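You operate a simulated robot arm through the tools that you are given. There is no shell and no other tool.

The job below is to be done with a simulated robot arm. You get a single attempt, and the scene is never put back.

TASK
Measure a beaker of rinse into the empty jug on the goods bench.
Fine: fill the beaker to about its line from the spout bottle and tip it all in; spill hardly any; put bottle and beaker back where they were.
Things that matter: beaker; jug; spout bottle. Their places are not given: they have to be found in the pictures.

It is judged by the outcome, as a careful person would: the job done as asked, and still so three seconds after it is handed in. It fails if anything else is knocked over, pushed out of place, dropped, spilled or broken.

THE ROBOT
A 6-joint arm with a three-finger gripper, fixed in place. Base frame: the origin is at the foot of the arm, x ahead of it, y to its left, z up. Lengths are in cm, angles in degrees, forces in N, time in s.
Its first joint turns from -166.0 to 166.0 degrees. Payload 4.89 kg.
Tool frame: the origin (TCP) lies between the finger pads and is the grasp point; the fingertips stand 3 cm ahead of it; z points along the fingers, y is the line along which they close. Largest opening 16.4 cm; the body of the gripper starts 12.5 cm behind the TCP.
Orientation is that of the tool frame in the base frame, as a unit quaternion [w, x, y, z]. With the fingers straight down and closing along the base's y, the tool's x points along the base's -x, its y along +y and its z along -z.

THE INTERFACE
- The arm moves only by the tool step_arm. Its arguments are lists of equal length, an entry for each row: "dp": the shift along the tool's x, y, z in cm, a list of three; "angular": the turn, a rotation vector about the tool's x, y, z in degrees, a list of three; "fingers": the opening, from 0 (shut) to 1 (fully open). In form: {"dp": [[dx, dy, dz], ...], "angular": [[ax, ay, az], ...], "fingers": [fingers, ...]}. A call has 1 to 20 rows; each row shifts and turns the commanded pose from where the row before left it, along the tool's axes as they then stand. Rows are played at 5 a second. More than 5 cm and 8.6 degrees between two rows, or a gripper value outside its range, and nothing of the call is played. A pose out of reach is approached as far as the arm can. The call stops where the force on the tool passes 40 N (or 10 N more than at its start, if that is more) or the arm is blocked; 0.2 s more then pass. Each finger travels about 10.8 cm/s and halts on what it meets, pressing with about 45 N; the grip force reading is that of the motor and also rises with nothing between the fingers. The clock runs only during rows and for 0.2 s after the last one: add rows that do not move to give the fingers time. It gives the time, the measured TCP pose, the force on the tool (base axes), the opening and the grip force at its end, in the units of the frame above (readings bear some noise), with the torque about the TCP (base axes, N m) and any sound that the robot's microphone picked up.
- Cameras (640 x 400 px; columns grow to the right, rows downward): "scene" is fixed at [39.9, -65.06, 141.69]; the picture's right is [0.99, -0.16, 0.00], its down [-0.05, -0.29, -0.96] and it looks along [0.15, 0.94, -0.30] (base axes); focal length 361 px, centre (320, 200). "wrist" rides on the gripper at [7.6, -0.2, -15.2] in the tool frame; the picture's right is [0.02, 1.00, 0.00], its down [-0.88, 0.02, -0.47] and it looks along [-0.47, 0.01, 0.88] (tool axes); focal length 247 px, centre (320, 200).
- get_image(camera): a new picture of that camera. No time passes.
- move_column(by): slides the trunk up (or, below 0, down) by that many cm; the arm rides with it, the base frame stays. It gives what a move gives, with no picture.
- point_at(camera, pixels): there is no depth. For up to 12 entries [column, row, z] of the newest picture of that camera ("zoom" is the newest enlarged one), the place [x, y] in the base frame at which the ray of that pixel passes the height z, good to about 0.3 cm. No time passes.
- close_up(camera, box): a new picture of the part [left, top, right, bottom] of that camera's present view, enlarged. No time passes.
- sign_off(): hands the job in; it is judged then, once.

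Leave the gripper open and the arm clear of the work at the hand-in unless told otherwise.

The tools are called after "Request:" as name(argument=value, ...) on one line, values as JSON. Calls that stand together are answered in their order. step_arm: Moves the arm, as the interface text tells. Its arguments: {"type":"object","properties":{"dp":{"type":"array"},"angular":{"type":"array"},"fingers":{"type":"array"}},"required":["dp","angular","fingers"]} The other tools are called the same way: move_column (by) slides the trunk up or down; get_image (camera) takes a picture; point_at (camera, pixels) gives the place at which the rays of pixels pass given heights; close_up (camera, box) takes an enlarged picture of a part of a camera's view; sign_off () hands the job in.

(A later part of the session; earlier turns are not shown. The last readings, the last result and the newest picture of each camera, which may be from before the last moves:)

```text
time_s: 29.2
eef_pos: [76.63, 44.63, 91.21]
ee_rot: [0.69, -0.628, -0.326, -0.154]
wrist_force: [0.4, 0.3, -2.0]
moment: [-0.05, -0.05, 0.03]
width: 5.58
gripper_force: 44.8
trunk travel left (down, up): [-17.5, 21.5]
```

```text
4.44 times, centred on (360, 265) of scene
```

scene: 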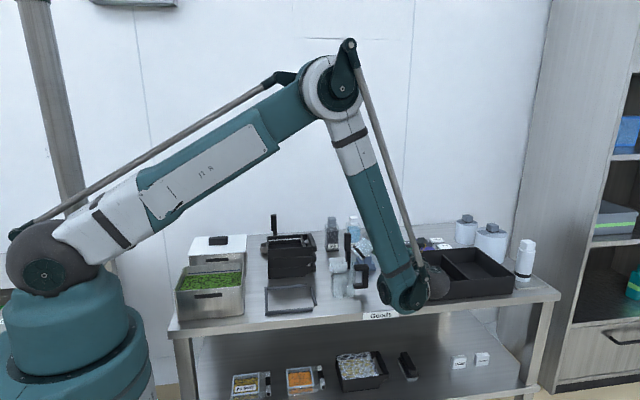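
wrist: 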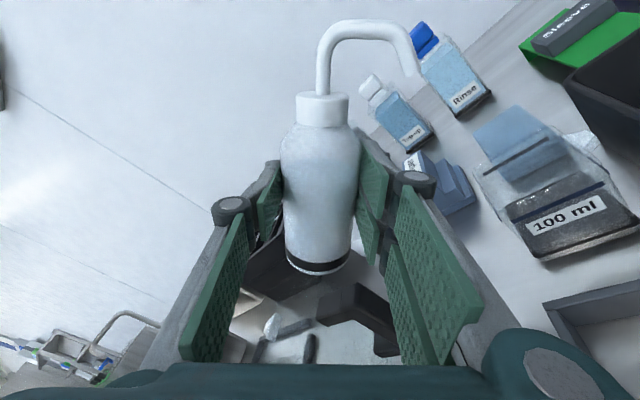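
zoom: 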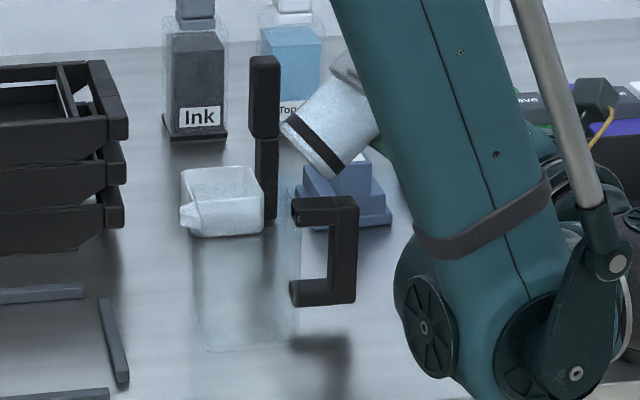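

The jug and tamper look unmoved in the scene. The bottle appears to have slid about 1.2 cm down through the fingers. I'll check that the beaker hasn't moved and see whether the bottle is stable now.

Request:
get_image(camera="wrist")

Request:
point_at(camera="wrist", pixels=[[534, 257, 75], [541, 264, 75], [638, 224, 75], [547, 306, 78], [415, 78, 90], [392, 355, 77], [392, 310, 85], [318, 300, 85], [350, 285, 85]])

Request:
step_arm(dp=[[0, 0, 0], [0, 0, 0]], angular=[[0, 0, 0], [0, 0, 0]], fingers=[0.3, 0.3])

Request:
get_image(camera="wrist")

```text
taken
```

wrist: 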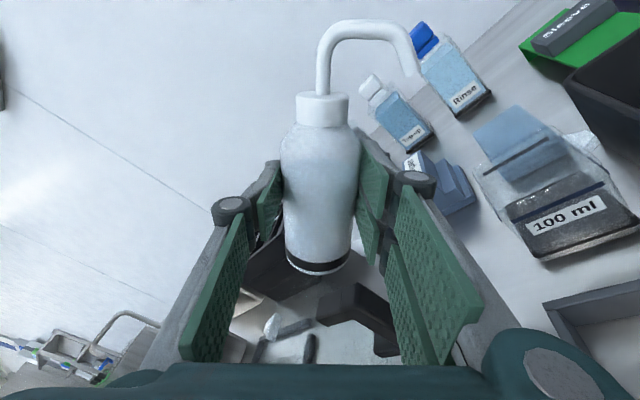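

```text
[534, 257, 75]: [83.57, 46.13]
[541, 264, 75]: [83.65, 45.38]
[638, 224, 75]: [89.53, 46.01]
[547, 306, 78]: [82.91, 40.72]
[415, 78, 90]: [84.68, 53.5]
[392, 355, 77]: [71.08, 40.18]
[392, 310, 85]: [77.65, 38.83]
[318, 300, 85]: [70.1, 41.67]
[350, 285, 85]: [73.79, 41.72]
```

```text
time_s: 29.8
eef_pos: [76.78, 44.8, 91.18]
ee_rot: [0.69, -0.627, -0.327, -0.153]
wrist_force: [0.6, -0.2, -1.8]
moment: [-0.03, -0.01, -0.01]
width: 5.59
gripper_force: 45.1
trunk travel left (down, up): [-17.5, 21.5]
```

```text
taken
```

wrist: 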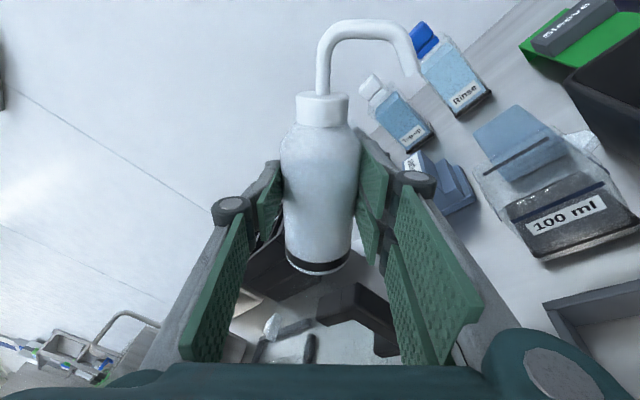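

The bottle is stable now, and the beaker (x 83.6–89.5, front y 46) and the handle haven't moved. The bottle's bottom edge had caught the back of the handle. I'll shift 2 cm toward +x, away from the handle and centring the tip over the beaker, then lower a little.

Request:
step_arm(dp=[[0.77, 0.65, -0.07], [0.77, 0.65, -0.06], [-0.4, 0.5, 0], [-0.4, 0.5, 0], [0, 0, 0]], angular=[[0, 0, 0], [0, 0, 0], [0, 0, 0], [0, 0, 0], [0, 0, 0]], fingers=[0.3, 0.3, 0.3, 0.3, 0.3])

Request:
get_image(camera="wrist")

```text
time_s: 31.0
eef_pos: [78.61, 45.2, 89.95]
ee_rot: [0.69, -0.628, -0.327, -0.154]
wrist_force: [-0.6, -0.1, -3.6]
moment: [-0.03, -0.02, 0.0]
width: 5.58
gripper_force: 45.0
trunk travel left (down, up): [-17.5, 21.5]
```

```text
taken
```

wrist: 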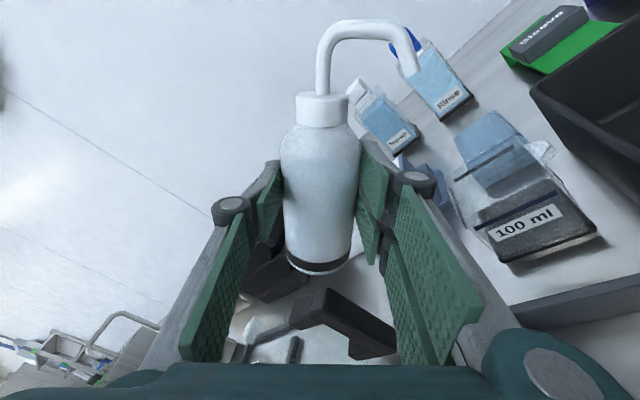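

I'll enlarge the beaker to place its rim against the expected fall point, pixel (497,172).

Request:
close_up(camera="wrist", box=[430, 110, 610, 280])

Request:
point_at(camera="wrist", pixels=[[497, 172, 81.3], [478, 222, 81.3], [452, 180, 81.3], [525, 145, 81.3], [560, 190, 81.3], [412, 73, 90.8], [412, 73, 90]])

```text
2.35 times, centred on (520, 195) of wrist
```

zoom: 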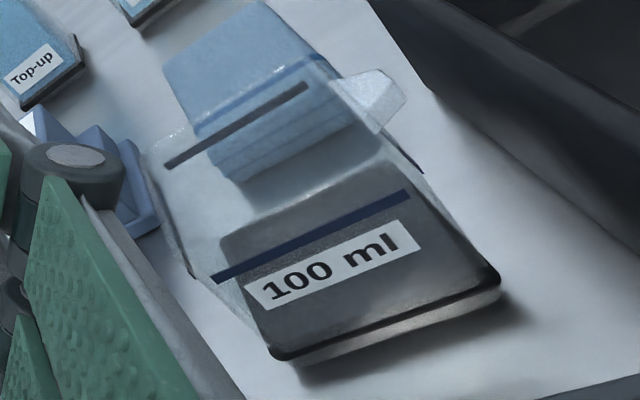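

```text
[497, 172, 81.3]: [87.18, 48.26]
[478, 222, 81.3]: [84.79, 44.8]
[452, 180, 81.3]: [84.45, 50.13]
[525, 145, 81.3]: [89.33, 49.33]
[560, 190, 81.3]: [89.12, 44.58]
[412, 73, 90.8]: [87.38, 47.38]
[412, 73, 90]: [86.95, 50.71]
```

The expected landing point is (87.2, 48.3), inside the opening (x 84–89.3, y 46–51.4). I'll roll on by 5° and look.

Request:
step_arm(dp=[[0, 0, 0], [0, 0, 0], [0, 0, 0]], angular=[[0, 0, 2.5], [0, 0, 2.5], [0, 0, 0]], fingers=[0.3, 0.3, 0.3])

Request:
get_image(camera="wrist")

```text
time_s: 31.8
eef_pos: [78.68, 45.2, 89.9]
ee_rot: [0.696, -0.641, -0.298, -0.123]
wrist_force: [1.1, 0.1, -2.5]
moment: [-0.05, -0.07, 0.0]
width: 5.61
gripper_force: 45.1
trunk travel left (down, up): [-17.5, 21.5]
```

```text
taken
```

wrist: 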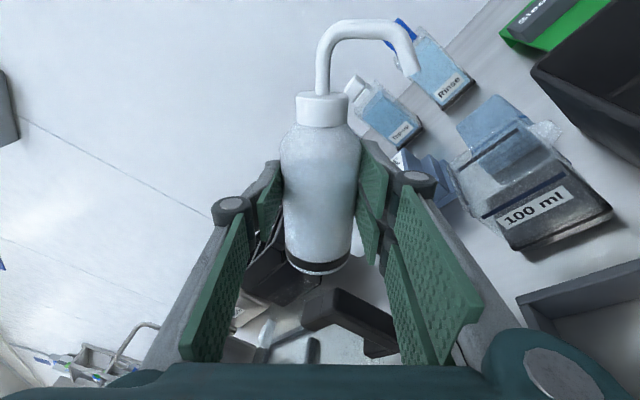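

Still no flow and the grip is steady. I'll go on by 5°.

Request:
step_arm(dp=[[0, 0, 0], [0, 0, 0], [0, 0, 0]], angular=[[0, 0, 2.5], [0, 0, 2.5], [0, 0, 0]], fingers=[0.3, 0.3, 0.3])

Request:
get_image(camera="wrist")

Request:
close_up(camera="wrist", box=[260, 10, 440, 280])

```text
time_s: 32.6
eef_pos: [78.67, 45.2, 89.8]
ee_rot: [0.701, -0.653, -0.271, -0.093]
wrist_force: [0.5, -0.4, -1.7]
moment: [-0.03, -0.04, 0.0]
width: 5.6
gripper_force: 44.5
trunk travel left (down, up): [-17.5, 21.5]
```

```text
taken
```

wrist: 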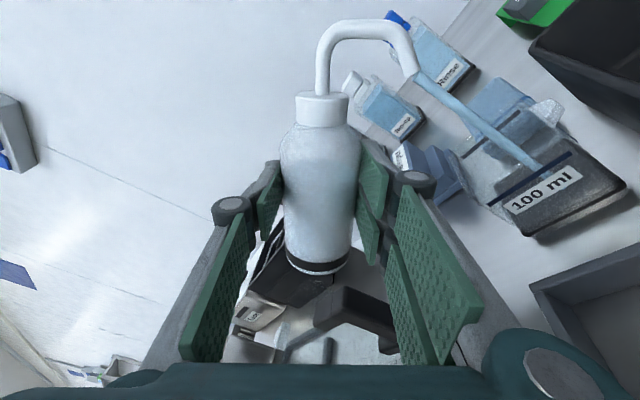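

```text
1.48 times, centred on (350, 145) of wrist
```

zoom: 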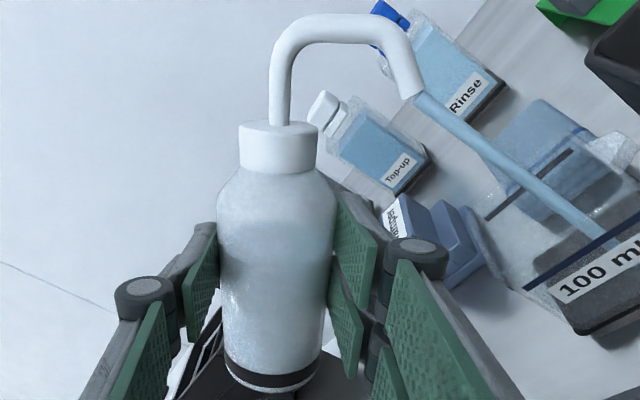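

Rinse is now flowing from the tip in a thin stream into the beaker, near (545,168). I'll check that the end of the stream is inside, and enlarge the view.

Request:
close_up(camera="wrist", box=[450, 60, 640, 250])

Request:
point_at(camera="wrist", pixels=[[545, 168, 76.5], [545, 168, 78], [520, 150, 81.3], [535, 236, 75], [627, 188, 75]])

```text
2.11 times, centred on (545, 155) of wrist
```

zoom: 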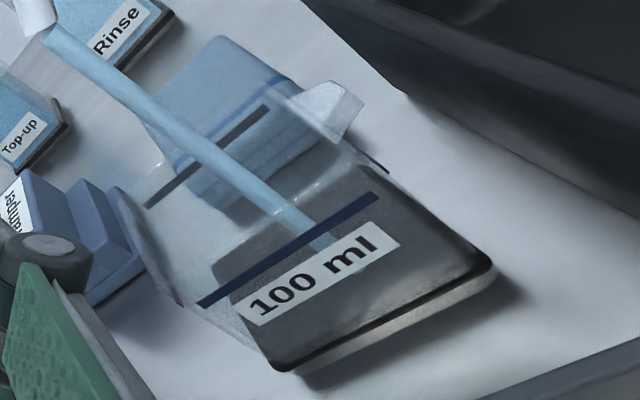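

```text
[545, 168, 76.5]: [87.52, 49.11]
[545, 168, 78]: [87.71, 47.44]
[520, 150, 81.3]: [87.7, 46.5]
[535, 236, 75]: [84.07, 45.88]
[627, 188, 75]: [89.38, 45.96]
```

The stream lands inside, at about (87.5, 48). I'll hold this angle briefly and check the level.

Request:
step_arm(dp=[[0, 0, 0], [0, 0, 0], [0, 0, 0]], angular=[[0, 0, 0], [0, 0, 0], [0, 0, 0]], fingers=[0.3, 0.3, 0.3])

Request:
close_up(camera="wrist", box=[450, 60, 640, 250])

```text
time_s: 33.4
eef_pos: [78.77, 45.08, 89.74]
ee_rot: [0.701, -0.653, -0.272, -0.092]
wrist_force: [0.4, 1.0, -2.9]
moment: [-0.05, -0.08, 0.02]
width: 5.59
gripper_force: 45.2
trunk travel left (down, up): [-17.5, 21.5]
```

```text
2.11 times, centred on (545, 155) of wrist
```

zoom: 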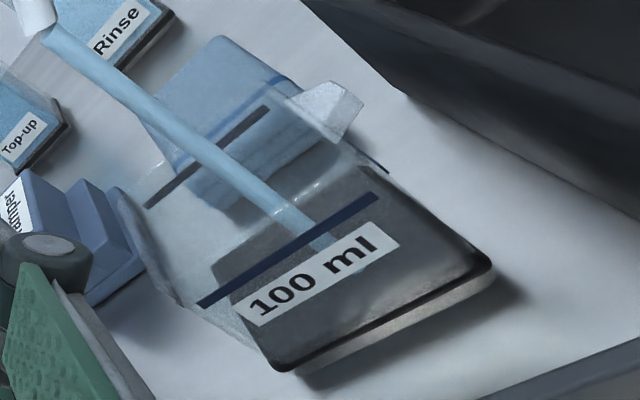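

No level shows yet, so I'll hold a second longer.

Request:
step_arm(dp=[[0, 0, 0], [0, 0, 0], [0, 0, 0], [0, 0, 0], [0, 0, 0]], angular=[[0, 0, 0], [0, 0, 0], [0, 0, 0], [0, 0, 0], [0, 0, 0]], fingers=[0.3, 0.3, 0.3, 0.3, 0.3])

Request:
close_up(camera="wrist", box=[450, 60, 640, 250])

```text
time_s: 34.6
eef_pos: [78.66, 45.08, 89.76]
ee_rot: [0.702, -0.653, -0.271, -0.092]
wrist_force: [0.2, -0.8, -2.5]
moment: [-0.03, -0.04, 0.01]
width: 5.59
gripper_force: 44.7
trunk travel left (down, up): [-17.5, 21.5]
```

```text
2.11 times, centred on (545, 155) of wrist
```

zoom: 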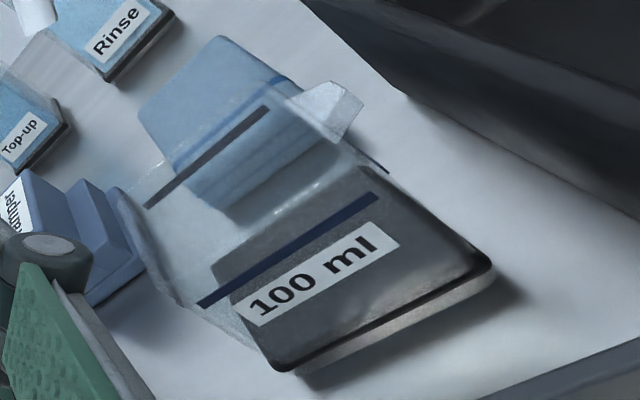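

The flow has stopped by itself, so the amount poured follows the angle. I'll roll on in 3° steps.

Request:
step_arm(dp=[[0, 0, 0], [0, 0, 0], [0, 0, 0], [0, 0, 0]], angular=[[0, 0, 1.5], [0, 0, 1.5], [0, 0, 0], [0, 0, 0]], fingers=[0.3, 0.3, 0.3, 0.3])

Request:
get_image(camera="wrist")

Request:
close_up(camera="wrist", box=[450, 60, 640, 250])

```text
time_s: 35.6
eef_pos: [78.63, 45.14, 89.69]
ee_rot: [0.703, -0.66, -0.253, -0.074]
wrist_force: [-0.6, -1.1, -2.3]
moment: [-0.01, -0.04, -0.04]
width: 5.57
gripper_force: 45.0
trunk travel left (down, up): [-17.5, 21.5]
```

```text
taken
```

wrist: 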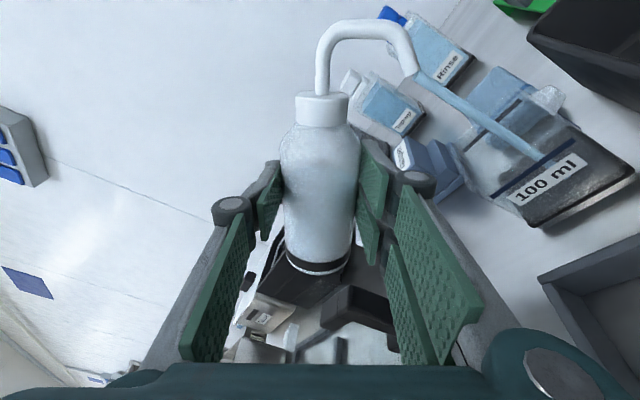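

```text
2.11 times, centred on (545, 155) of wrist
```

zoom: 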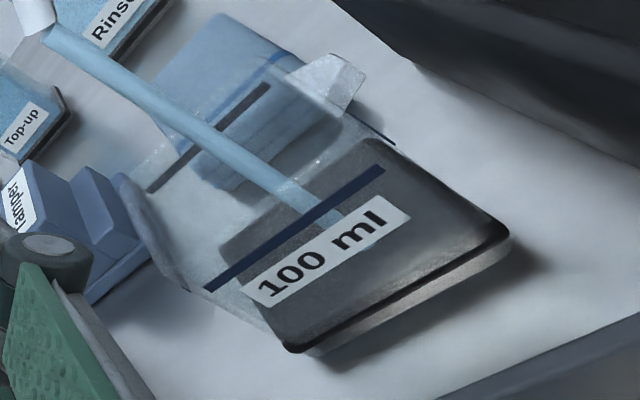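

It's flowing again, landing inside. I'll hold till it settles, then do another 3°.

Request:
step_arm(dp=[[0, 0, 0], [0, 0, 0], [0, 0, 0], [0, 0, 0], [0, 0, 0], [0, 0, 0], [0, 0, 0]], angular=[[0, 0, 0], [0, 0, 0], [0, 0, 0], [0, 0, 1.5], [0, 0, 1.5], [0, 0, 0], [0, 0, 0]], fingers=[0.3, 0.3, 0.3, 0.3, 0.3, 0.3, 0.3])

Request:
close_up(camera="wrist", box=[450, 60, 640, 250])

Request:
close_up(camera="wrist", box=[260, 10, 440, 280])

```text
time_s: 37.2
eef_pos: [78.72, 45.07, 89.88]
ee_rot: [0.705, -0.666, -0.236, -0.056]
wrist_force: [-0.3, -0.1, -2.3]
moment: [-0.05, -0.01, 0.0]
width: 5.57
gripper_force: 44.7
trunk travel left (down, up): [-17.5, 21.5]
```

```text
2.11 times, centred on (545, 155) of wrist
```

zoom: 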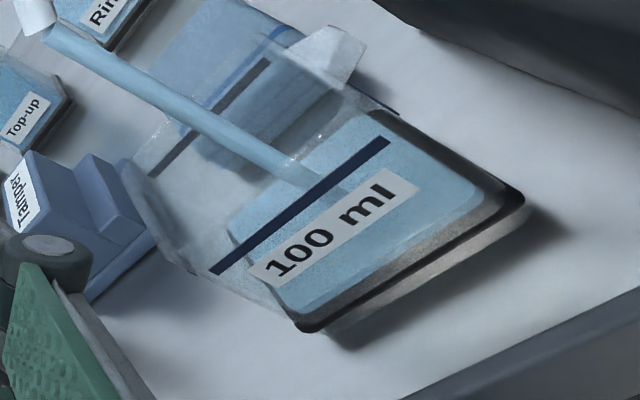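

```text
1.48 times, centred on (350, 145) of wrist
```

zoom: 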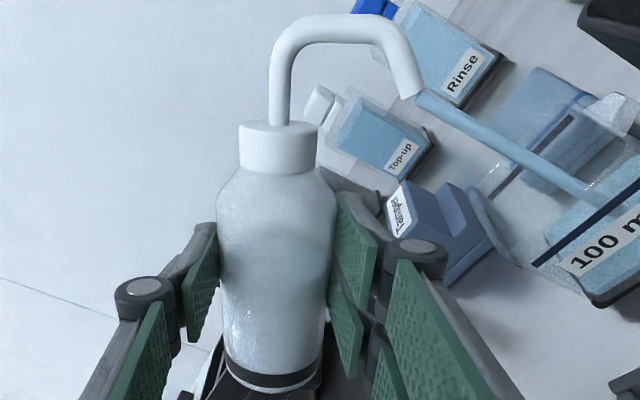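

A blue layer now covers the beaker floor. I'll continue with another 3° step, letting it run.

Request:
step_arm(dp=[[0, 0, 0], [0, 0, 0], [0, 0, 0], [0, 0, 0], [0, 0, 0], [0, 0, 0], [0, 0, 0]], angular=[[0, 0, 0], [0, 0, 0], [0, 0, 0], [0, 0, 1.5], [0, 0, 1.5], [0, 0, 0], [0, 0, 0]], fingers=[0.3, 0.3, 0.3, 0.3, 0.3, 0.3, 0.3])

Request:
close_up(camera="wrist", box=[450, 60, 640, 250])

Request:
get_image(camera="wrist")

```text
time_s: 38.8
eef_pos: [78.64, 45.23, 89.88]
ee_rot: [0.706, -0.672, -0.219, -0.037]
wrist_force: [-0.7, 0.0, -2.3]
moment: [-0.04, -0.02, -0.01]
width: 5.59
gripper_force: 44.8
trunk travel left (down, up): [-17.5, 21.5]
```

```text
2.11 times, centred on (545, 155) of wrist
```

zoom: 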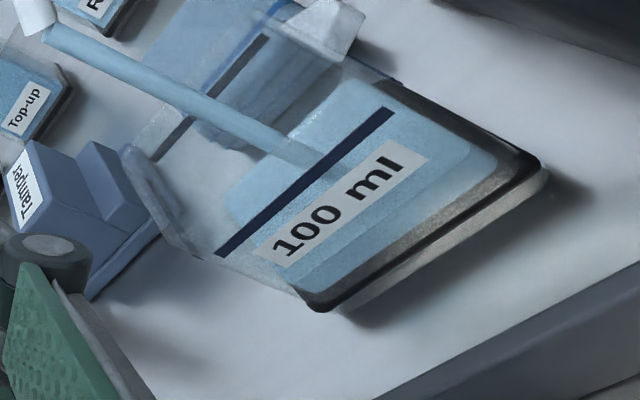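

```text
taken
```

wrist: 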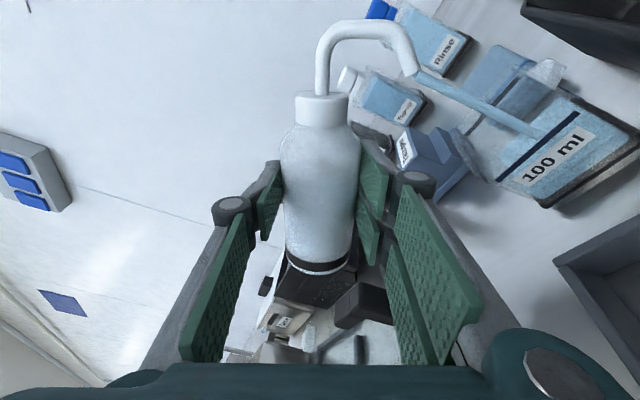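

The level is rising at about a quarter of the height. I'll keep going in 3° steps with pauses.

Request:
step_arm(dp=[[0, 0, 0], [0, 0, 0], [0, 0, 0], [0, 0, 0], [0, 0, 0], [0, 0, 0], [0, 0, 0], [0, 0, 0], [0, 0, 0]], angular=[[0, 0, 1.5], [0, 0, 1.5], [0, 0, 0], [0, 0, 0], [0, 0, 0], [0, 0, 0], [0, 0, 0], [0, 0, 0], [0, 0, 0]], fingers=[0.3, 0.3, 0.3, 0.3, 0.3, 0.3, 0.3, 0.3, 0.3])

Request:
close_up(camera="wrist", box=[450, 60, 640, 250])

```text
time_s: 40.8
eef_pos: [78.66, 45.11, 89.87]
ee_rot: [0.706, -0.678, -0.2, -0.019]
wrist_force: [0.0, -0.3, -1.6]
moment: [-0.06, 0.0, 0.01]
width: 5.58
gripper_force: 44.9
trunk travel left (down, up): [-17.5, 21.5]
```

```text
2.11 times, centred on (545, 155) of wrist
```

zoom: 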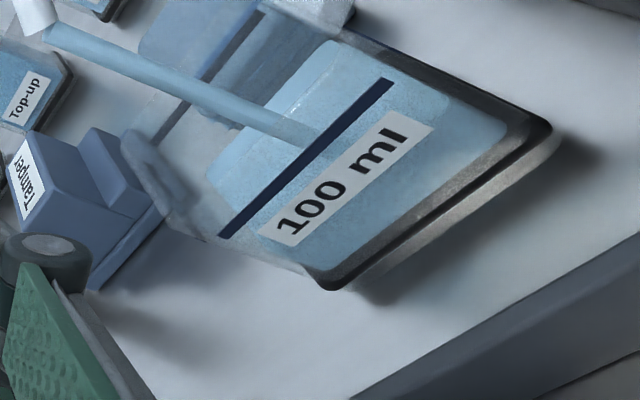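

It's still flowing at this angle, with the level perhaps half way to the line. I'll hold for 1.4 s and look.

Request:
step_arm(dp=[[0, 0, 0], [0, 0, 0], [0, 0, 0], [0, 0, 0], [0, 0, 0], [0, 0, 0]], angular=[[0, 0, 0], [0, 0, 0], [0, 0, 0], [0, 0, 0], [0, 0, 0], [0, 0, 0]], fingers=[0.3, 0.3, 0.3, 0.3, 0.3, 0.3])

Request:
close_up(camera="wrist", box=[450, 60, 640, 250])

```text
time_s: 42.2
eef_pos: [78.76, 45.11, 89.8]
ee_rot: [0.707, -0.678, -0.201, -0.019]
wrist_force: [0.1, -0.3, -1.4]
moment: [-0.01, -0.04, -0.02]
width: 5.59
gripper_force: 45.0
trunk travel left (down, up): [-17.5, 21.5]
```

```text
2.11 times, centred on (545, 155) of wrist
```

zoom: 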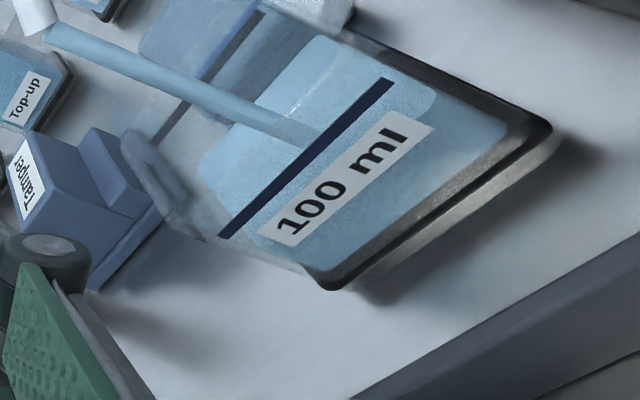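

The level seems to be about two thirds of the way to the line. I'll hold on a little more.

Request:
step_arm(dp=[[0, 0, 0], [0, 0, 0], [0, 0, 0], [0, 0, 0], [0, 0, 0]], angular=[[0, 0, 0], [0, 0, 0], [0, 0, 0], [0, 0, 0], [0, 0, 0]], fingers=[0.3, 0.3, 0.3, 0.3, 0.3])

Request:
close_up(camera="wrist", box=[490, 50, 640, 190])

```text
time_s: 43.4
eef_pos: [78.61, 45.07, 89.83]
ee_rot: [0.707, -0.678, -0.201, -0.019]
wrist_force: [0.2, -0.4, -2.3]
moment: [-0.02, -0.04, 0.03]
width: 5.58
gripper_force: 44.6
trunk travel left (down, up): [-17.5, 21.5]
```

```text
2.86 times, centred on (565, 120) of wrist
```

zoom: 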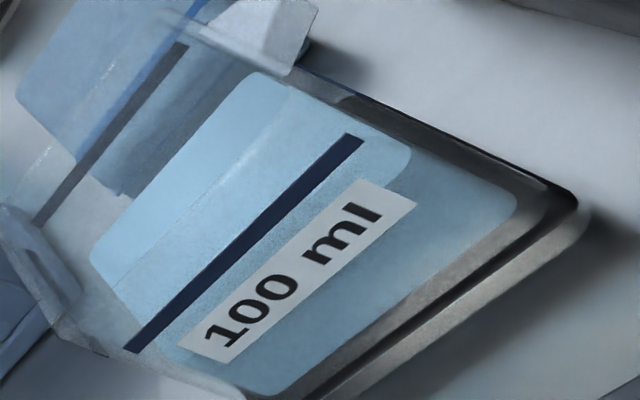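

The flow stopped with the level at about three quarters of the line height. I'll add 2° and let it run out.

Request:
step_arm(dp=[[0, 0, 0], [0, 0, 0], [0, 0, 0], [0, 0, 0], [0, 0, 0], [0, 0, 0], [0, 0, 0], [0, 0, 0], [0, 0, 0], [0, 0, 0], [0, 0, 0], [0, 0, 0]], angular=[[0, 0, 1], [0, 0, 1], [0, 0, 0], [0, 0, 0], [0, 0, 0], [0, 0, 0], [0, 0, 0], [0, 0, 0], [0, 0, 0], [0, 0, 0], [0, 0, 0], [0, 0, 0]], fingers=[0.3, 0.3, 0.3, 0.3, 0.3, 0.3, 0.3, 0.3, 0.3, 0.3, 0.3, 0.3])

Request:
close_up(camera="wrist", box=[490, 50, 640, 190])

Request:
get_image(camera="wrist")

```text
time_s: 46.0
eef_pos: [78.48, 45.2, 89.76]
ee_rot: [0.707, -0.682, -0.189, -0.006]
wrist_force: [-0.4, -0.3, -2.1]
moment: [-0.02, -0.04, -0.02]
width: 5.56
gripper_force: 45.3
trunk travel left (down, up): [-17.5, 21.5]
```

```text
2.86 times, centred on (565, 120) of wrist
```

zoom: 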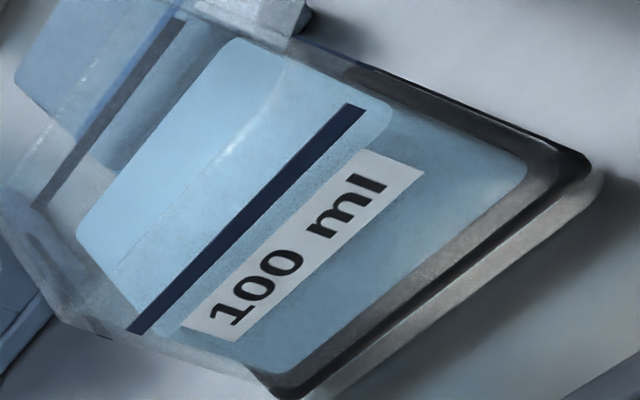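

```text
taken
```

wrist: 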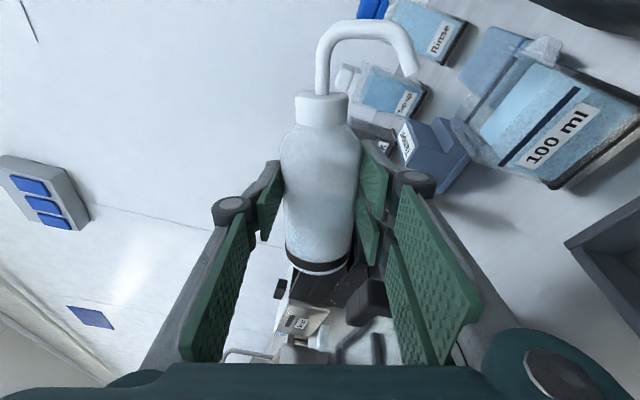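

It stopped again with the surface at about 0.85 of the line height. I'll add another 2°.

Request:
step_arm(dp=[[0, 0, 0], [0, 0, 0], [0, 0, 0], [0, 0, 0], [0, 0, 0], [0, 0, 0], [0, 0, 0], [0, 0, 0], [0, 0, 0], [0, 0, 0], [0, 0, 0]], angular=[[0, 0, 1], [0, 0, 0.8], [0, 0, 0], [0, 0, 0], [0, 0, 0], [0, 0, 0], [0, 0, 0], [0, 0, 0], [0, 0, 0], [0, 0, 0], [0, 0, 0]], fingers=[0.3, 0.3, 0.3, 0.3, 0.3, 0.3, 0.3, 0.3, 0.3, 0.3, 0.3])

Request:
close_up(camera="wrist", box=[490, 40, 640, 180])

```text
time_s: 48.4
eef_pos: [78.74, 45.04, 89.84]
ee_rot: [0.707, -0.684, -0.178, 0.005]
wrist_force: [-0.2, 0.9, -1.8]
moment: [-0.02, -0.07, 0.01]
width: 5.56
gripper_force: 44.5
trunk travel left (down, up): [-17.5, 21.5]
```

```text
2.86 times, centred on (565, 110) of wrist
```

zoom: 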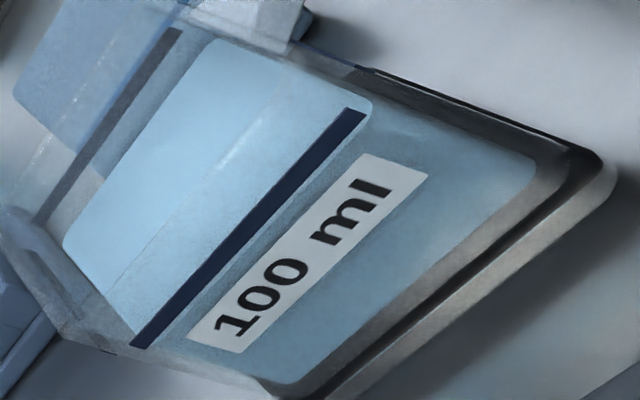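

The surface edge is now just at the lower side of the line; allowing for the wall thickness it's about 2 mm short. I'll add 0.8° for the last bit.

Request:
step_arm(dp=[[0, 0, 0], [0, 0, 0], [0, 0, 0], [0, 0, 0], [0, 0, 0], [0, 0, 0], [0, 0, 0], [0, 0, 0]], angular=[[0, 0, 0.8], [0, 0, 0], [0, 0, 0], [0, 0, 0], [0, 0, 0], [0, 0, 0], [0, 0, 0], [0, 0, 0]], fingers=[0.3, 0.3, 0.3, 0.3, 0.3, 0.3, 0.3, 0.3])

Request:
close_up(camera="wrist", box=[490, 40, 640, 180])

Request:
get_image(camera="wrist")

```text
time_s: 50.2
eef_pos: [78.7, 45.11, 89.83]
ee_rot: [0.707, -0.686, -0.173, 0.01]
wrist_force: [0.5, -0.2, -1.5]
moment: [-0.04, -0.04, -0.03]
width: 5.59
gripper_force: 45.0
trunk travel left (down, up): [-17.5, 21.5]
```

```text
2.86 times, centred on (565, 110) of wrist
```

zoom: 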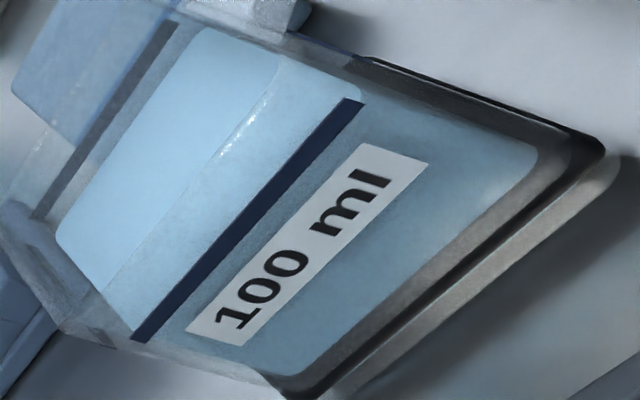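

```text
taken
```

wrist: 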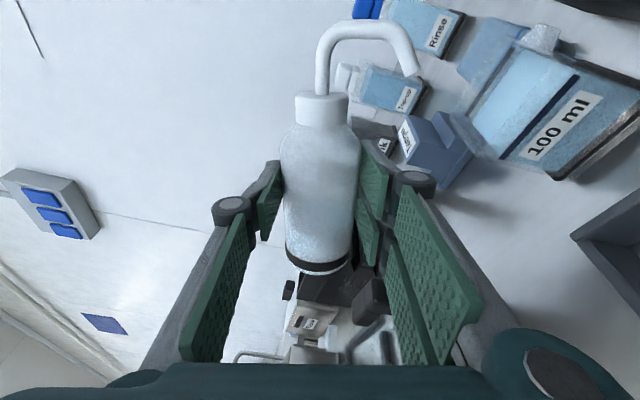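

The level is at the line and the flow has stopped. I'll roll the bottle back upright over the same spot, then raise it.

Request:
step_arm(dp=[[0, 0, 0], [0, 0, 0], [0, 0, 0], [0, 0, 0], [0, 0, 0], [0, 0, 0], [0, 0, 0], [0, 0, 0], [0, 0, 0], [0, 0, 0], [0, 0, 0], [0, 0, 0], [0, 0, 0], [0, 0, 0], [1, 0, 0], [1.2, 0, 0], [1.2, 0, 0], [0, 0, 0]], angular=[[0, 0, -3], [0, 0, -5], [0, 0, -6], [0, 0, -6], [0, 0, -6], [0, 0, -6], [0, 0, -6], [0, 0, -6], [0, 0, -6], [0, 0, -6], [0, 0, -6], [0, 0, -6], [0, 0, -5], [0, 0, -3.6], [0, 0, 0], [0, 0, 0], [0, 0, 0], [0, 0, 0]], fingers=[0.3, 0.3, 0.3, 0.3, 0.3, 0.3, 0.3, 0.3, 0.3, 0.3, 0.3, 0.3, 0.3, 0.3, 0.3, 0.3, 0.3, 0.3])

Request:
get_image(camera="wrist")

Request:
get_image(camera="scene")

```text
time_s: 54.0
eef_pos: [78.71, 45.05, 93.3]
ee_rot: [-0.562, 0.43, 0.562, 0.43]
wrist_force: [-0.4, -0.3, -1.6]
moment: [-0.05, 0.01, -0.03]
width: 5.55
gripper_force: 44.8
trunk travel left (down, up): [-17.5, 21.5]
```

```text
taken
```

wrist: 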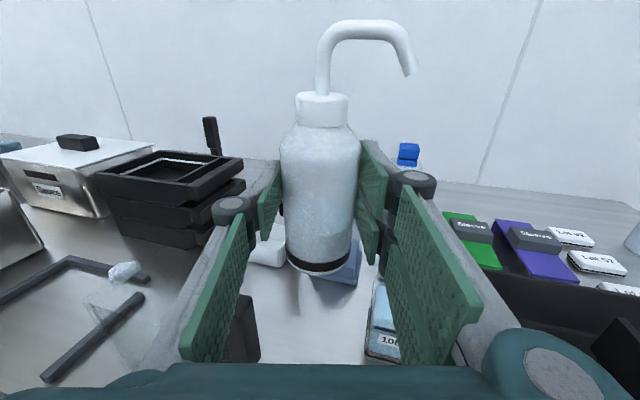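

```text
taken
```

scene: 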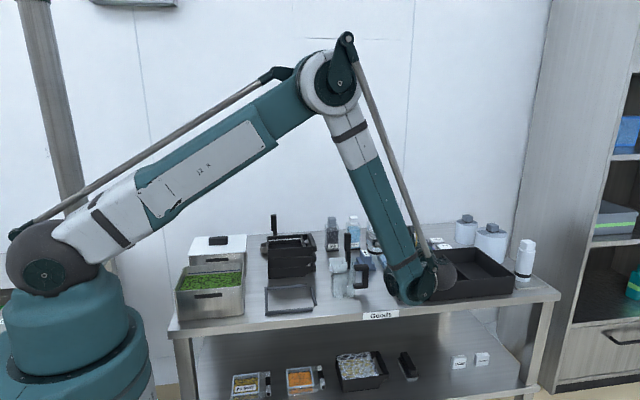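

The bottle is upright again. I'll carry it back over its starting spot, (77.55, 36.85) in TCP terms, staying above the handle.

Request:
step_arm(dp=[[0.8, 0, 0], [0, -0.54, -1.27], [0, -0.54, -1.27], [0, -0.54, -1.27], [0, -0.54, -1.27], [0, -0.54, -1.27], [0, -0.54, -1.27], [0, 0, 0], [0, 0, 0]], angular=[[0, 0, 0], [0, 0, 0], [0, 0, 0], [0, 0, 0], [0, 0, 0], [0, 0, 0], [0, 0, 0], [0, 0, 0], [0, 0, 0]], fingers=[0.3, 0.3, 0.3, 0.3, 0.3, 0.3, 0.3, 0.3, 0.3])

Request:
get_image(camera="wrist")

```text
time_s: 56.0
eef_pos: [77.59, 36.83, 94.13]
ee_rot: [-0.561, 0.431, 0.561, 0.431]
wrist_force: [0.6, -0.5, -2.2]
moment: [-0.04, -0.02, 0.02]
width: 5.57
gripper_force: 45.4
trunk travel left (down, up): [-17.5, 21.5]
```

```text
taken
```

wrist: 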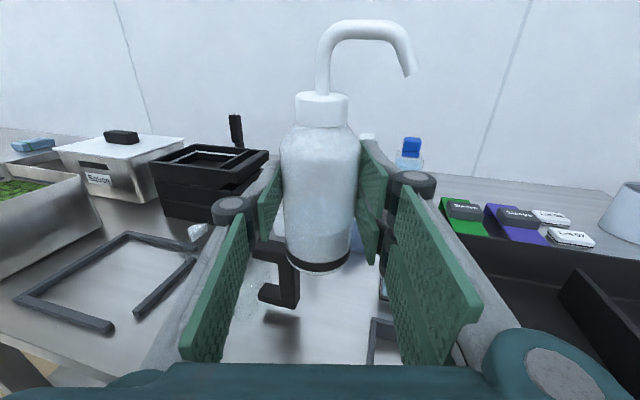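

I'm right above the original spot. I'll descend to TCP z 83, leaving the bottom about 1.5 cm above the bench.

Request:
step_arm(dp=[[-1.2, 0, 0], [-1.4, 0, 0], [-1.5, 0, 0], [-1.5, 0, 0], [-1.5, 0, 0], [-1.5, 0, 0], [-1.4, 0, 0], [-1.1, 0, 0], [0, 0, 0]], angular=[[0, 0, 0], [0, 0, 0], [0, 0, 0], [0, 0, 0], [0, 0, 0], [0, 0, 0], [0, 0, 0], [0, 0, 0], [0, 0, 0]], fingers=[0.3, 0.3, 0.3, 0.3, 0.3, 0.3, 0.3, 0.3, 0.3])

Request:
get_image(camera="wrist")

Request:
close_up(camera="scene", box=[310, 220, 410, 310])

```text
time_s: 58.0
eef_pos: [77.48, 36.9, 82.87]
ee_rot: [-0.56, 0.431, 0.561, 0.431]
wrist_force: [-0.6, -0.1, -1.3]
moment: [-0.02, 0.0, -0.01]
width: 5.56
gripper_force: 44.9
trunk travel left (down, up): [-17.5, 21.5]
```

```text
taken
```

wrist: 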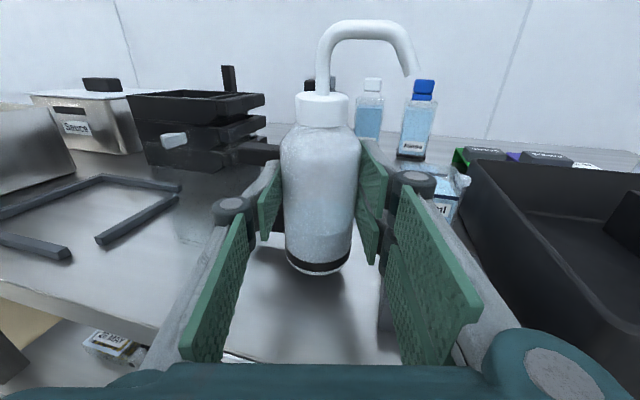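

```text
4.44 times, centred on (360, 265) of scene
```

zoom: 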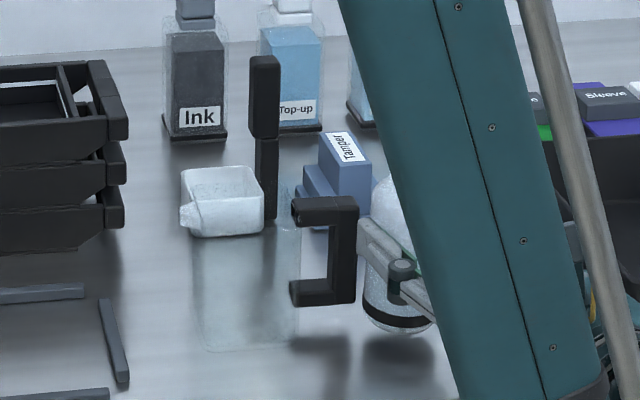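

The bottle hangs a little above the bench, clear of the handle. I'll lower in small steps and watch for the weight to come off.

Request:
step_arm(dp=[[-0.4, 0, 0], [-0.4, 0, 0], [-0.2, 0, 0], [0, 0, 0]], angular=[[0, 0, 0], [0, 0, 0], [0, 0, 0], [0, 0, 0]], fingers=[0.3, 0.3, 0.3, 0.3])

Request:
close_up(camera="wrist", box=[220, 180, 440, 320])

```text
time_s: 59.0
eef_pos: [77.5, 36.97, 81.82]
ee_rot: [0.56, -0.431, -0.56, -0.431]
wrist_force: [0.2, 0.6, -1.6]
moment: [-0.01, 0.04, 0.0]
width: 5.55
gripper_force: 44.8
trunk travel left (down, up): [-17.5, 21.5]
```

```text
2.86 times, centred on (330, 250) of wrist
```

zoom: 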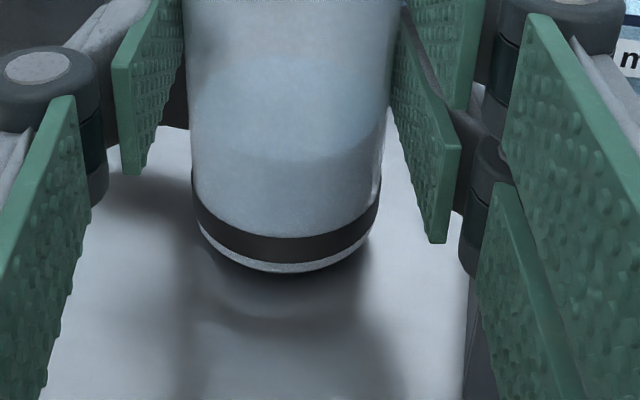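

Still hanging, about half a centimetre above. I'll go on in 0.15 cm steps.

Request:
step_arm(dp=[[-0.15, 0, 0], [-0.15, 0, 0], [0, 0, 0]], angular=[[0, 0, 0], [0, 0, 0], [0, 0, 0]], fingers=[0.3, 0.3, 0.3])

Request:
step_arm(dp=[[-0.1, 0, 0], [-0.1, 0, 0], [0, 0, 0]], angular=[[0, 0, 0], [0, 0, 0], [0, 0, 0]], fingers=[0.3, 0.3, 0.3])

```text
time_s: 59.8
eef_pos: [77.42, 36.96, 81.67]
ee_rot: [-0.561, 0.431, 0.561, 0.43]
wrist_force: [0.1, 0.8, -1.5]
moment: [-0.04, -0.04, 0.02]
width: 5.57
gripper_force: 44.7
trunk travel left (down, up): [-17.5, 21.5]
```

```text
time_s: 60.6
eef_pos: [77.44, 36.92, 81.5]
ee_rot: [0.561, -0.43, -0.561, -0.431]
wrist_force: [4.5, 0.2, 20.6]
moment: [-0.05, -0.38, -0.03]
width: 5.57
gripper_force: 45.5
trunk travel left (down, up): [-17.5, 21.5]
```

The bottle now rests on the bench (force +20 N), within 2 mm of its original position. I'll ease up 1 mm and open the fingers gradually.

Request:
step_arm(dp=[[0.1, 0, 0], [0, 0, 0], [0, 0, 0], [0, 0, 0], [0, 0, 0], [0, 0, 0], [0, 0, 0]], angular=[[0, 0, 0], [0, 0, 0], [0, 0, 0], [0, 0, 0], [0, 0, 0], [0, 0, 0], [0, 0, 0]], fingers=[0.3, 0.3, 0.36, 0.4, 0.46, 0.52, 0.54])

Request:
get_image(camera="wrist")

```text
time_s: 62.2
eef_pos: [77.45, 36.98, 81.58]
ee_rot: [0.561, -0.431, -0.561, -0.431]
wrist_force: [0.1, 0.7, -0.2]
moment: [0.02, 0.02, 0.0]
width: 8.83
gripper_force: 0.0
trunk travel left (down, up): [-17.5, 21.5]
```

```text
taken
```

wrist: 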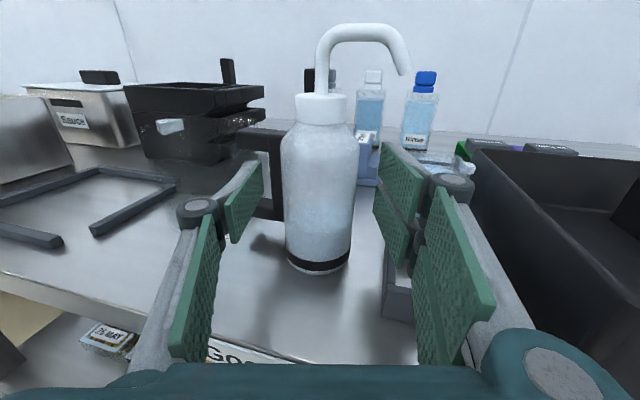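

The bottle stands free and upright. I'll back straight out 14 cm, then rise to about z 105 and check both views.

Request:
step_arm(dp=[[0, 0, -1.5], [0, 0, -2.5], [0, 0, -3], [0, 0, -3.5], [0, 0, -3.5], [4, 0, 0], [4, 0, 0], [4, 0, 0], [4, 0, 0], [4, 0, 0], [3.5, 0, 0], [0, 0, 0]], angular=[[0, 0, 0], [0, 0, 0], [0, 0, 0], [0, 0, 0], [0, 0, 0], [0, 0, 0], [0, 0, 0], [0, 0, 0], [0, 0, 0], [0, 0, 0], [0, 0, 0], [0, 0, 0]], fingers=[0.54, 0.54, 0.54, 0.54, 0.54, 0.54, 0.54, 0.54, 0.54, 0.54, 0.54, 0.54])

Request:
get_image(camera="wrist")

Request:
close_up(camera="wrist", box=[250, 180, 420, 320])

Request:
get_image(camera="scene")

```text
time_s: 64.8
eef_pos: [81.13, 23.39, 105.17]
ee_rot: [-0.56, 0.431, 0.561, 0.431]
wrist_force: [-0.4, 0.0, 0.3]
moment: [-0.05, 0.0, 0.0]
width: 8.86
gripper_force: 0.0
trunk travel left (down, up): [-17.5, 21.5]
```

```text
taken
```

wrist: 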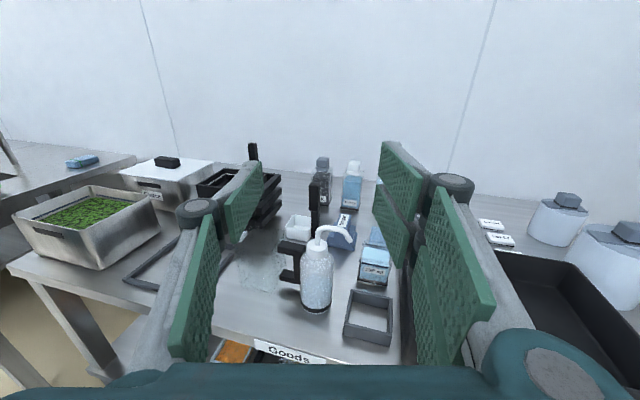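

```text
2.86 times, centred on (335, 250) of wrist
```

zoom: 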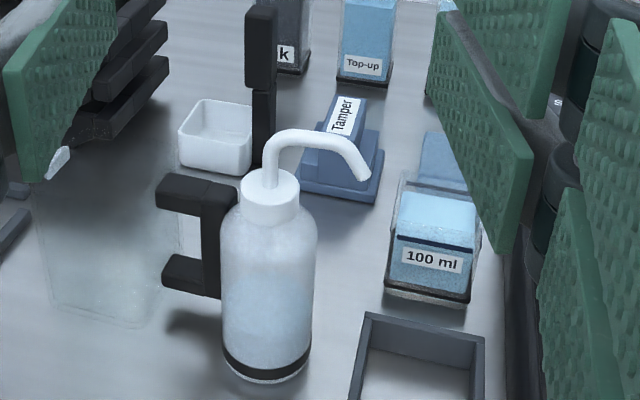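

```text
taken
```

scene: 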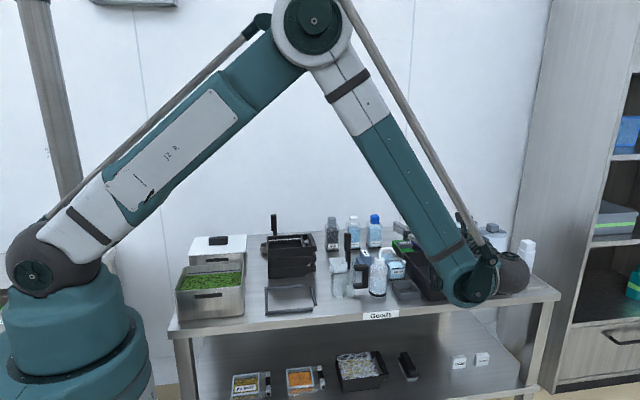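

The beaker is filled right to its line, the bottle is back, and no spill shows. Next I'll pick the beaker up from above with fingers on its front and back faces. First I'll swing the tool back to pointing down, at height.

Request:
step_arm(dp=[[0, 0, 0], [0, 0, 0], [0, 0, 0], [0, 0, 0], [0, 0, 0], [0, 0, 0], [0, 0, 0], [0, 0, 0], [0, 0, 0], [0, 0, 0], [0, 0, 0], [0, 0, 0], [0, 0, 0], [0, 0, 0]], angular=[[-7.5, 0, 0], [-7.5, 0, 0], [0, -8.2, 0], [0, -8.2, 0], [0, -8.2, 0], [0, -8.2, 0], [0, -8.2, 0], [0, -8.2, 0], [0, -8.2, 0], [0, -8.2, 0], [0, -8.2, 0], [0, -8.2, 0], [0, -8, 0], [0, 0, 0]], fingers=[0.54, 0.54, 0.54, 0.54, 0.54, 0.54, 0.54, 0.54, 0.54, 0.54, 0.54, 0.54, 0.54, 0.54])

Request:
step_arm(dp=[[0, 0, 0], [0, 0, 0], [0, 0, 0], [0, 0, 0], [0, 0, 0], [0, 0, 0], [0, 0, 0], [0, 0, 0], [0, 0, 0], [0, 0, 0], [0, 0, 0], [0, 0, 0]], angular=[[0, 0, -8.2], [0, 0, -8.2], [0, 0, -8.2], [0, 0, -8.2], [0, 0, -8.2], [0, 0, -8.2], [0, 0, -8.2], [0, 0, -8.2], [0, 0, -8.2], [0, 0, -8.2], [0, 0, -8], [0, 0, 0]], fingers=[0.54, 0.54, 0.54, 0.54, 0.54, 0.54, 0.54, 0.54, 0.54, 0.54, 0.54, 0.54])

Request:
get_image(camera="wrist")

Request:
get_image(camera="scene")

```text
time_s: 67.8
eef_pos: [81.15, 23.55, 105.12]
ee_rot: [0.001, 0.707, 0.707, -0.001]
wrist_force: [-0.4, 0.8, -0.8]
moment: [-0.01, 0.0, -0.01]
width: 8.88
gripper_force: 0.0
trunk travel left (down, up): [-17.5, 21.5]
```

```text
time_s: 70.4
eef_pos: [81.04, 23.34, 104.95]
ee_rot: [-0.001, 0.0, 1.0, 0.0]
wrist_force: [-0.5, -0.8, 0.4]
moment: [0.02, 0.03, -0.01]
width: 8.82
gripper_force: 0.0
trunk travel left (down, up): [-17.5, 21.5]
```

```text
taken
```

wrist: 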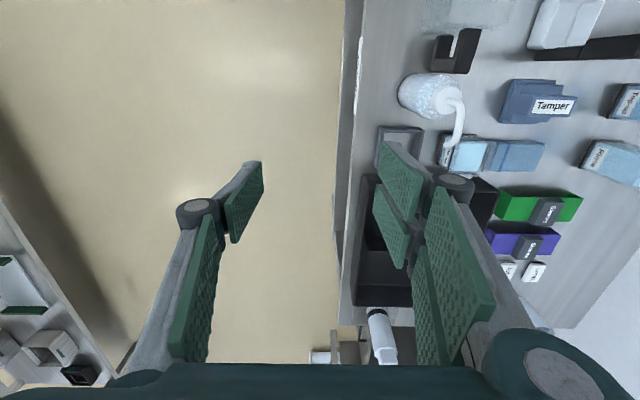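

```text
taken
```

scene: 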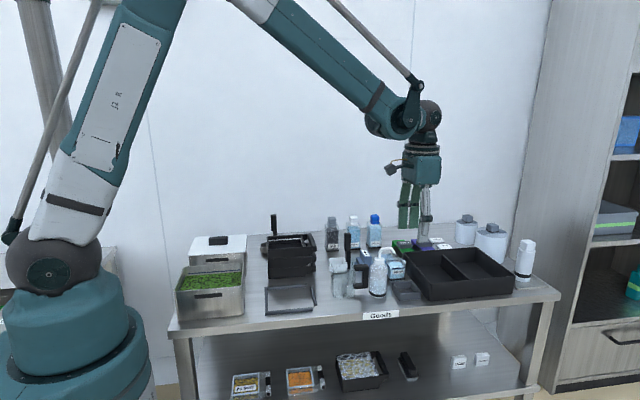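

Now I'll tilt the tool 10° toward +x, slide over the beaker's row and look from above.

Request:
step_arm(dp=[[0, 0, 0], [0, 0, 0], [0, 4.2, 0], [0, 4.2, 0], [0, 4.2, 0], [0, 4.2, 0], [0, 4.2, 0], [-0.9, 4.3, 0], [0, 0, 0]], angular=[[0, -5, 0], [0, -5, 0], [0, 0, 0], [0, 0, 0], [0, 0, 0], [0, 0, 0], [0, 0, 0], [0, 0, 0], [0, 0, 0]], fingers=[0.5, 0.463, 0.463, 0.463, 0.463, 0.463, 0.463, 0.463, 0.463])

Request:
get_image(camera="wrist")

Request:
close_up(camera="wrist", box=[240, 120, 420, 280])

```text
time_s: 72.4
eef_pos: [82.06, 48.66, 105.14]
ee_rot: [0.087, 0.0, 0.996, 0.0]
wrist_force: [0.8, 0.6, -0.1]
moment: [-0.05, 0.0, -0.01]
width: 7.61
gripper_force: 0.0
trunk travel left (down, up): [-17.5, 21.5]
```

```text
taken
```

wrist: 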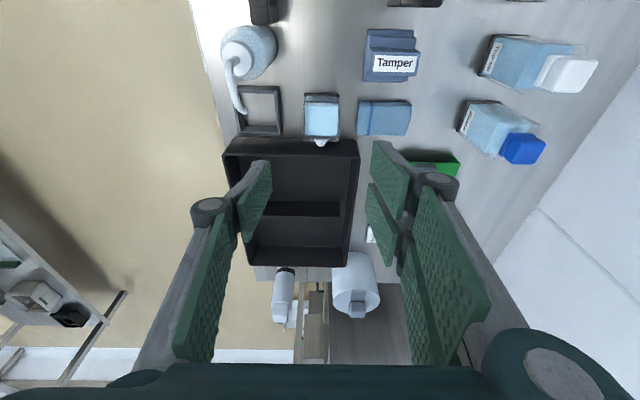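

```text
2.50 times, centred on (330, 200) of wrist
```

zoom: 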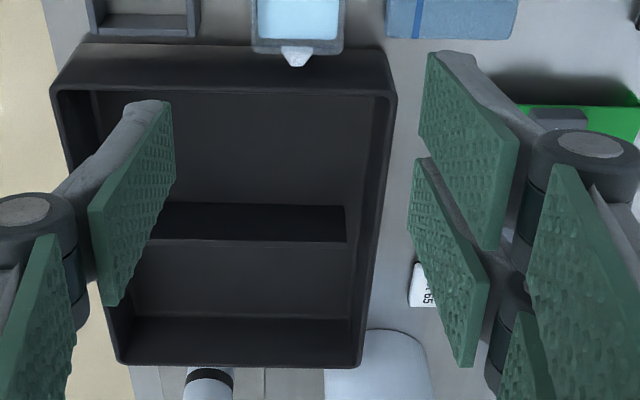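

I'll zoom in on the beaker and the gap to the blue block behind it.

Request:
close_up(camera="wrist", box=[220, 70, 430, 160])

Request:
point_at(camera="wrist", pixels=[[305, 115, 81.3], [341, 115, 81.3], [307, 142, 75], [339, 142, 75], [357, 120, 75], [357, 120, 80], [411, 120, 80], [322, 96, 81.3], [322, 138, 81.3], [242, 112, 88.5], [282, 115, 78], [222, 155, 82]])

```text
3.05 times, centred on (325, 115) of wrist
```

zoom: 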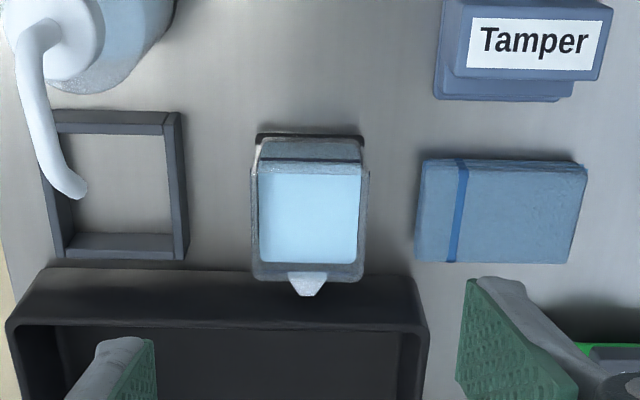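

```text
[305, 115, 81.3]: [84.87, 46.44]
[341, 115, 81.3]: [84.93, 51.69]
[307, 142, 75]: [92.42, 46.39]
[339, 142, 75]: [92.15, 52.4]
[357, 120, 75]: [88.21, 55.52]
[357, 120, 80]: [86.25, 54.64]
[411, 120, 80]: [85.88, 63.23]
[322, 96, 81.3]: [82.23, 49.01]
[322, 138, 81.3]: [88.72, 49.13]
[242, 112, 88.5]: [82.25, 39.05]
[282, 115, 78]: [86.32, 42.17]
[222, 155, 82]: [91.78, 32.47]
```

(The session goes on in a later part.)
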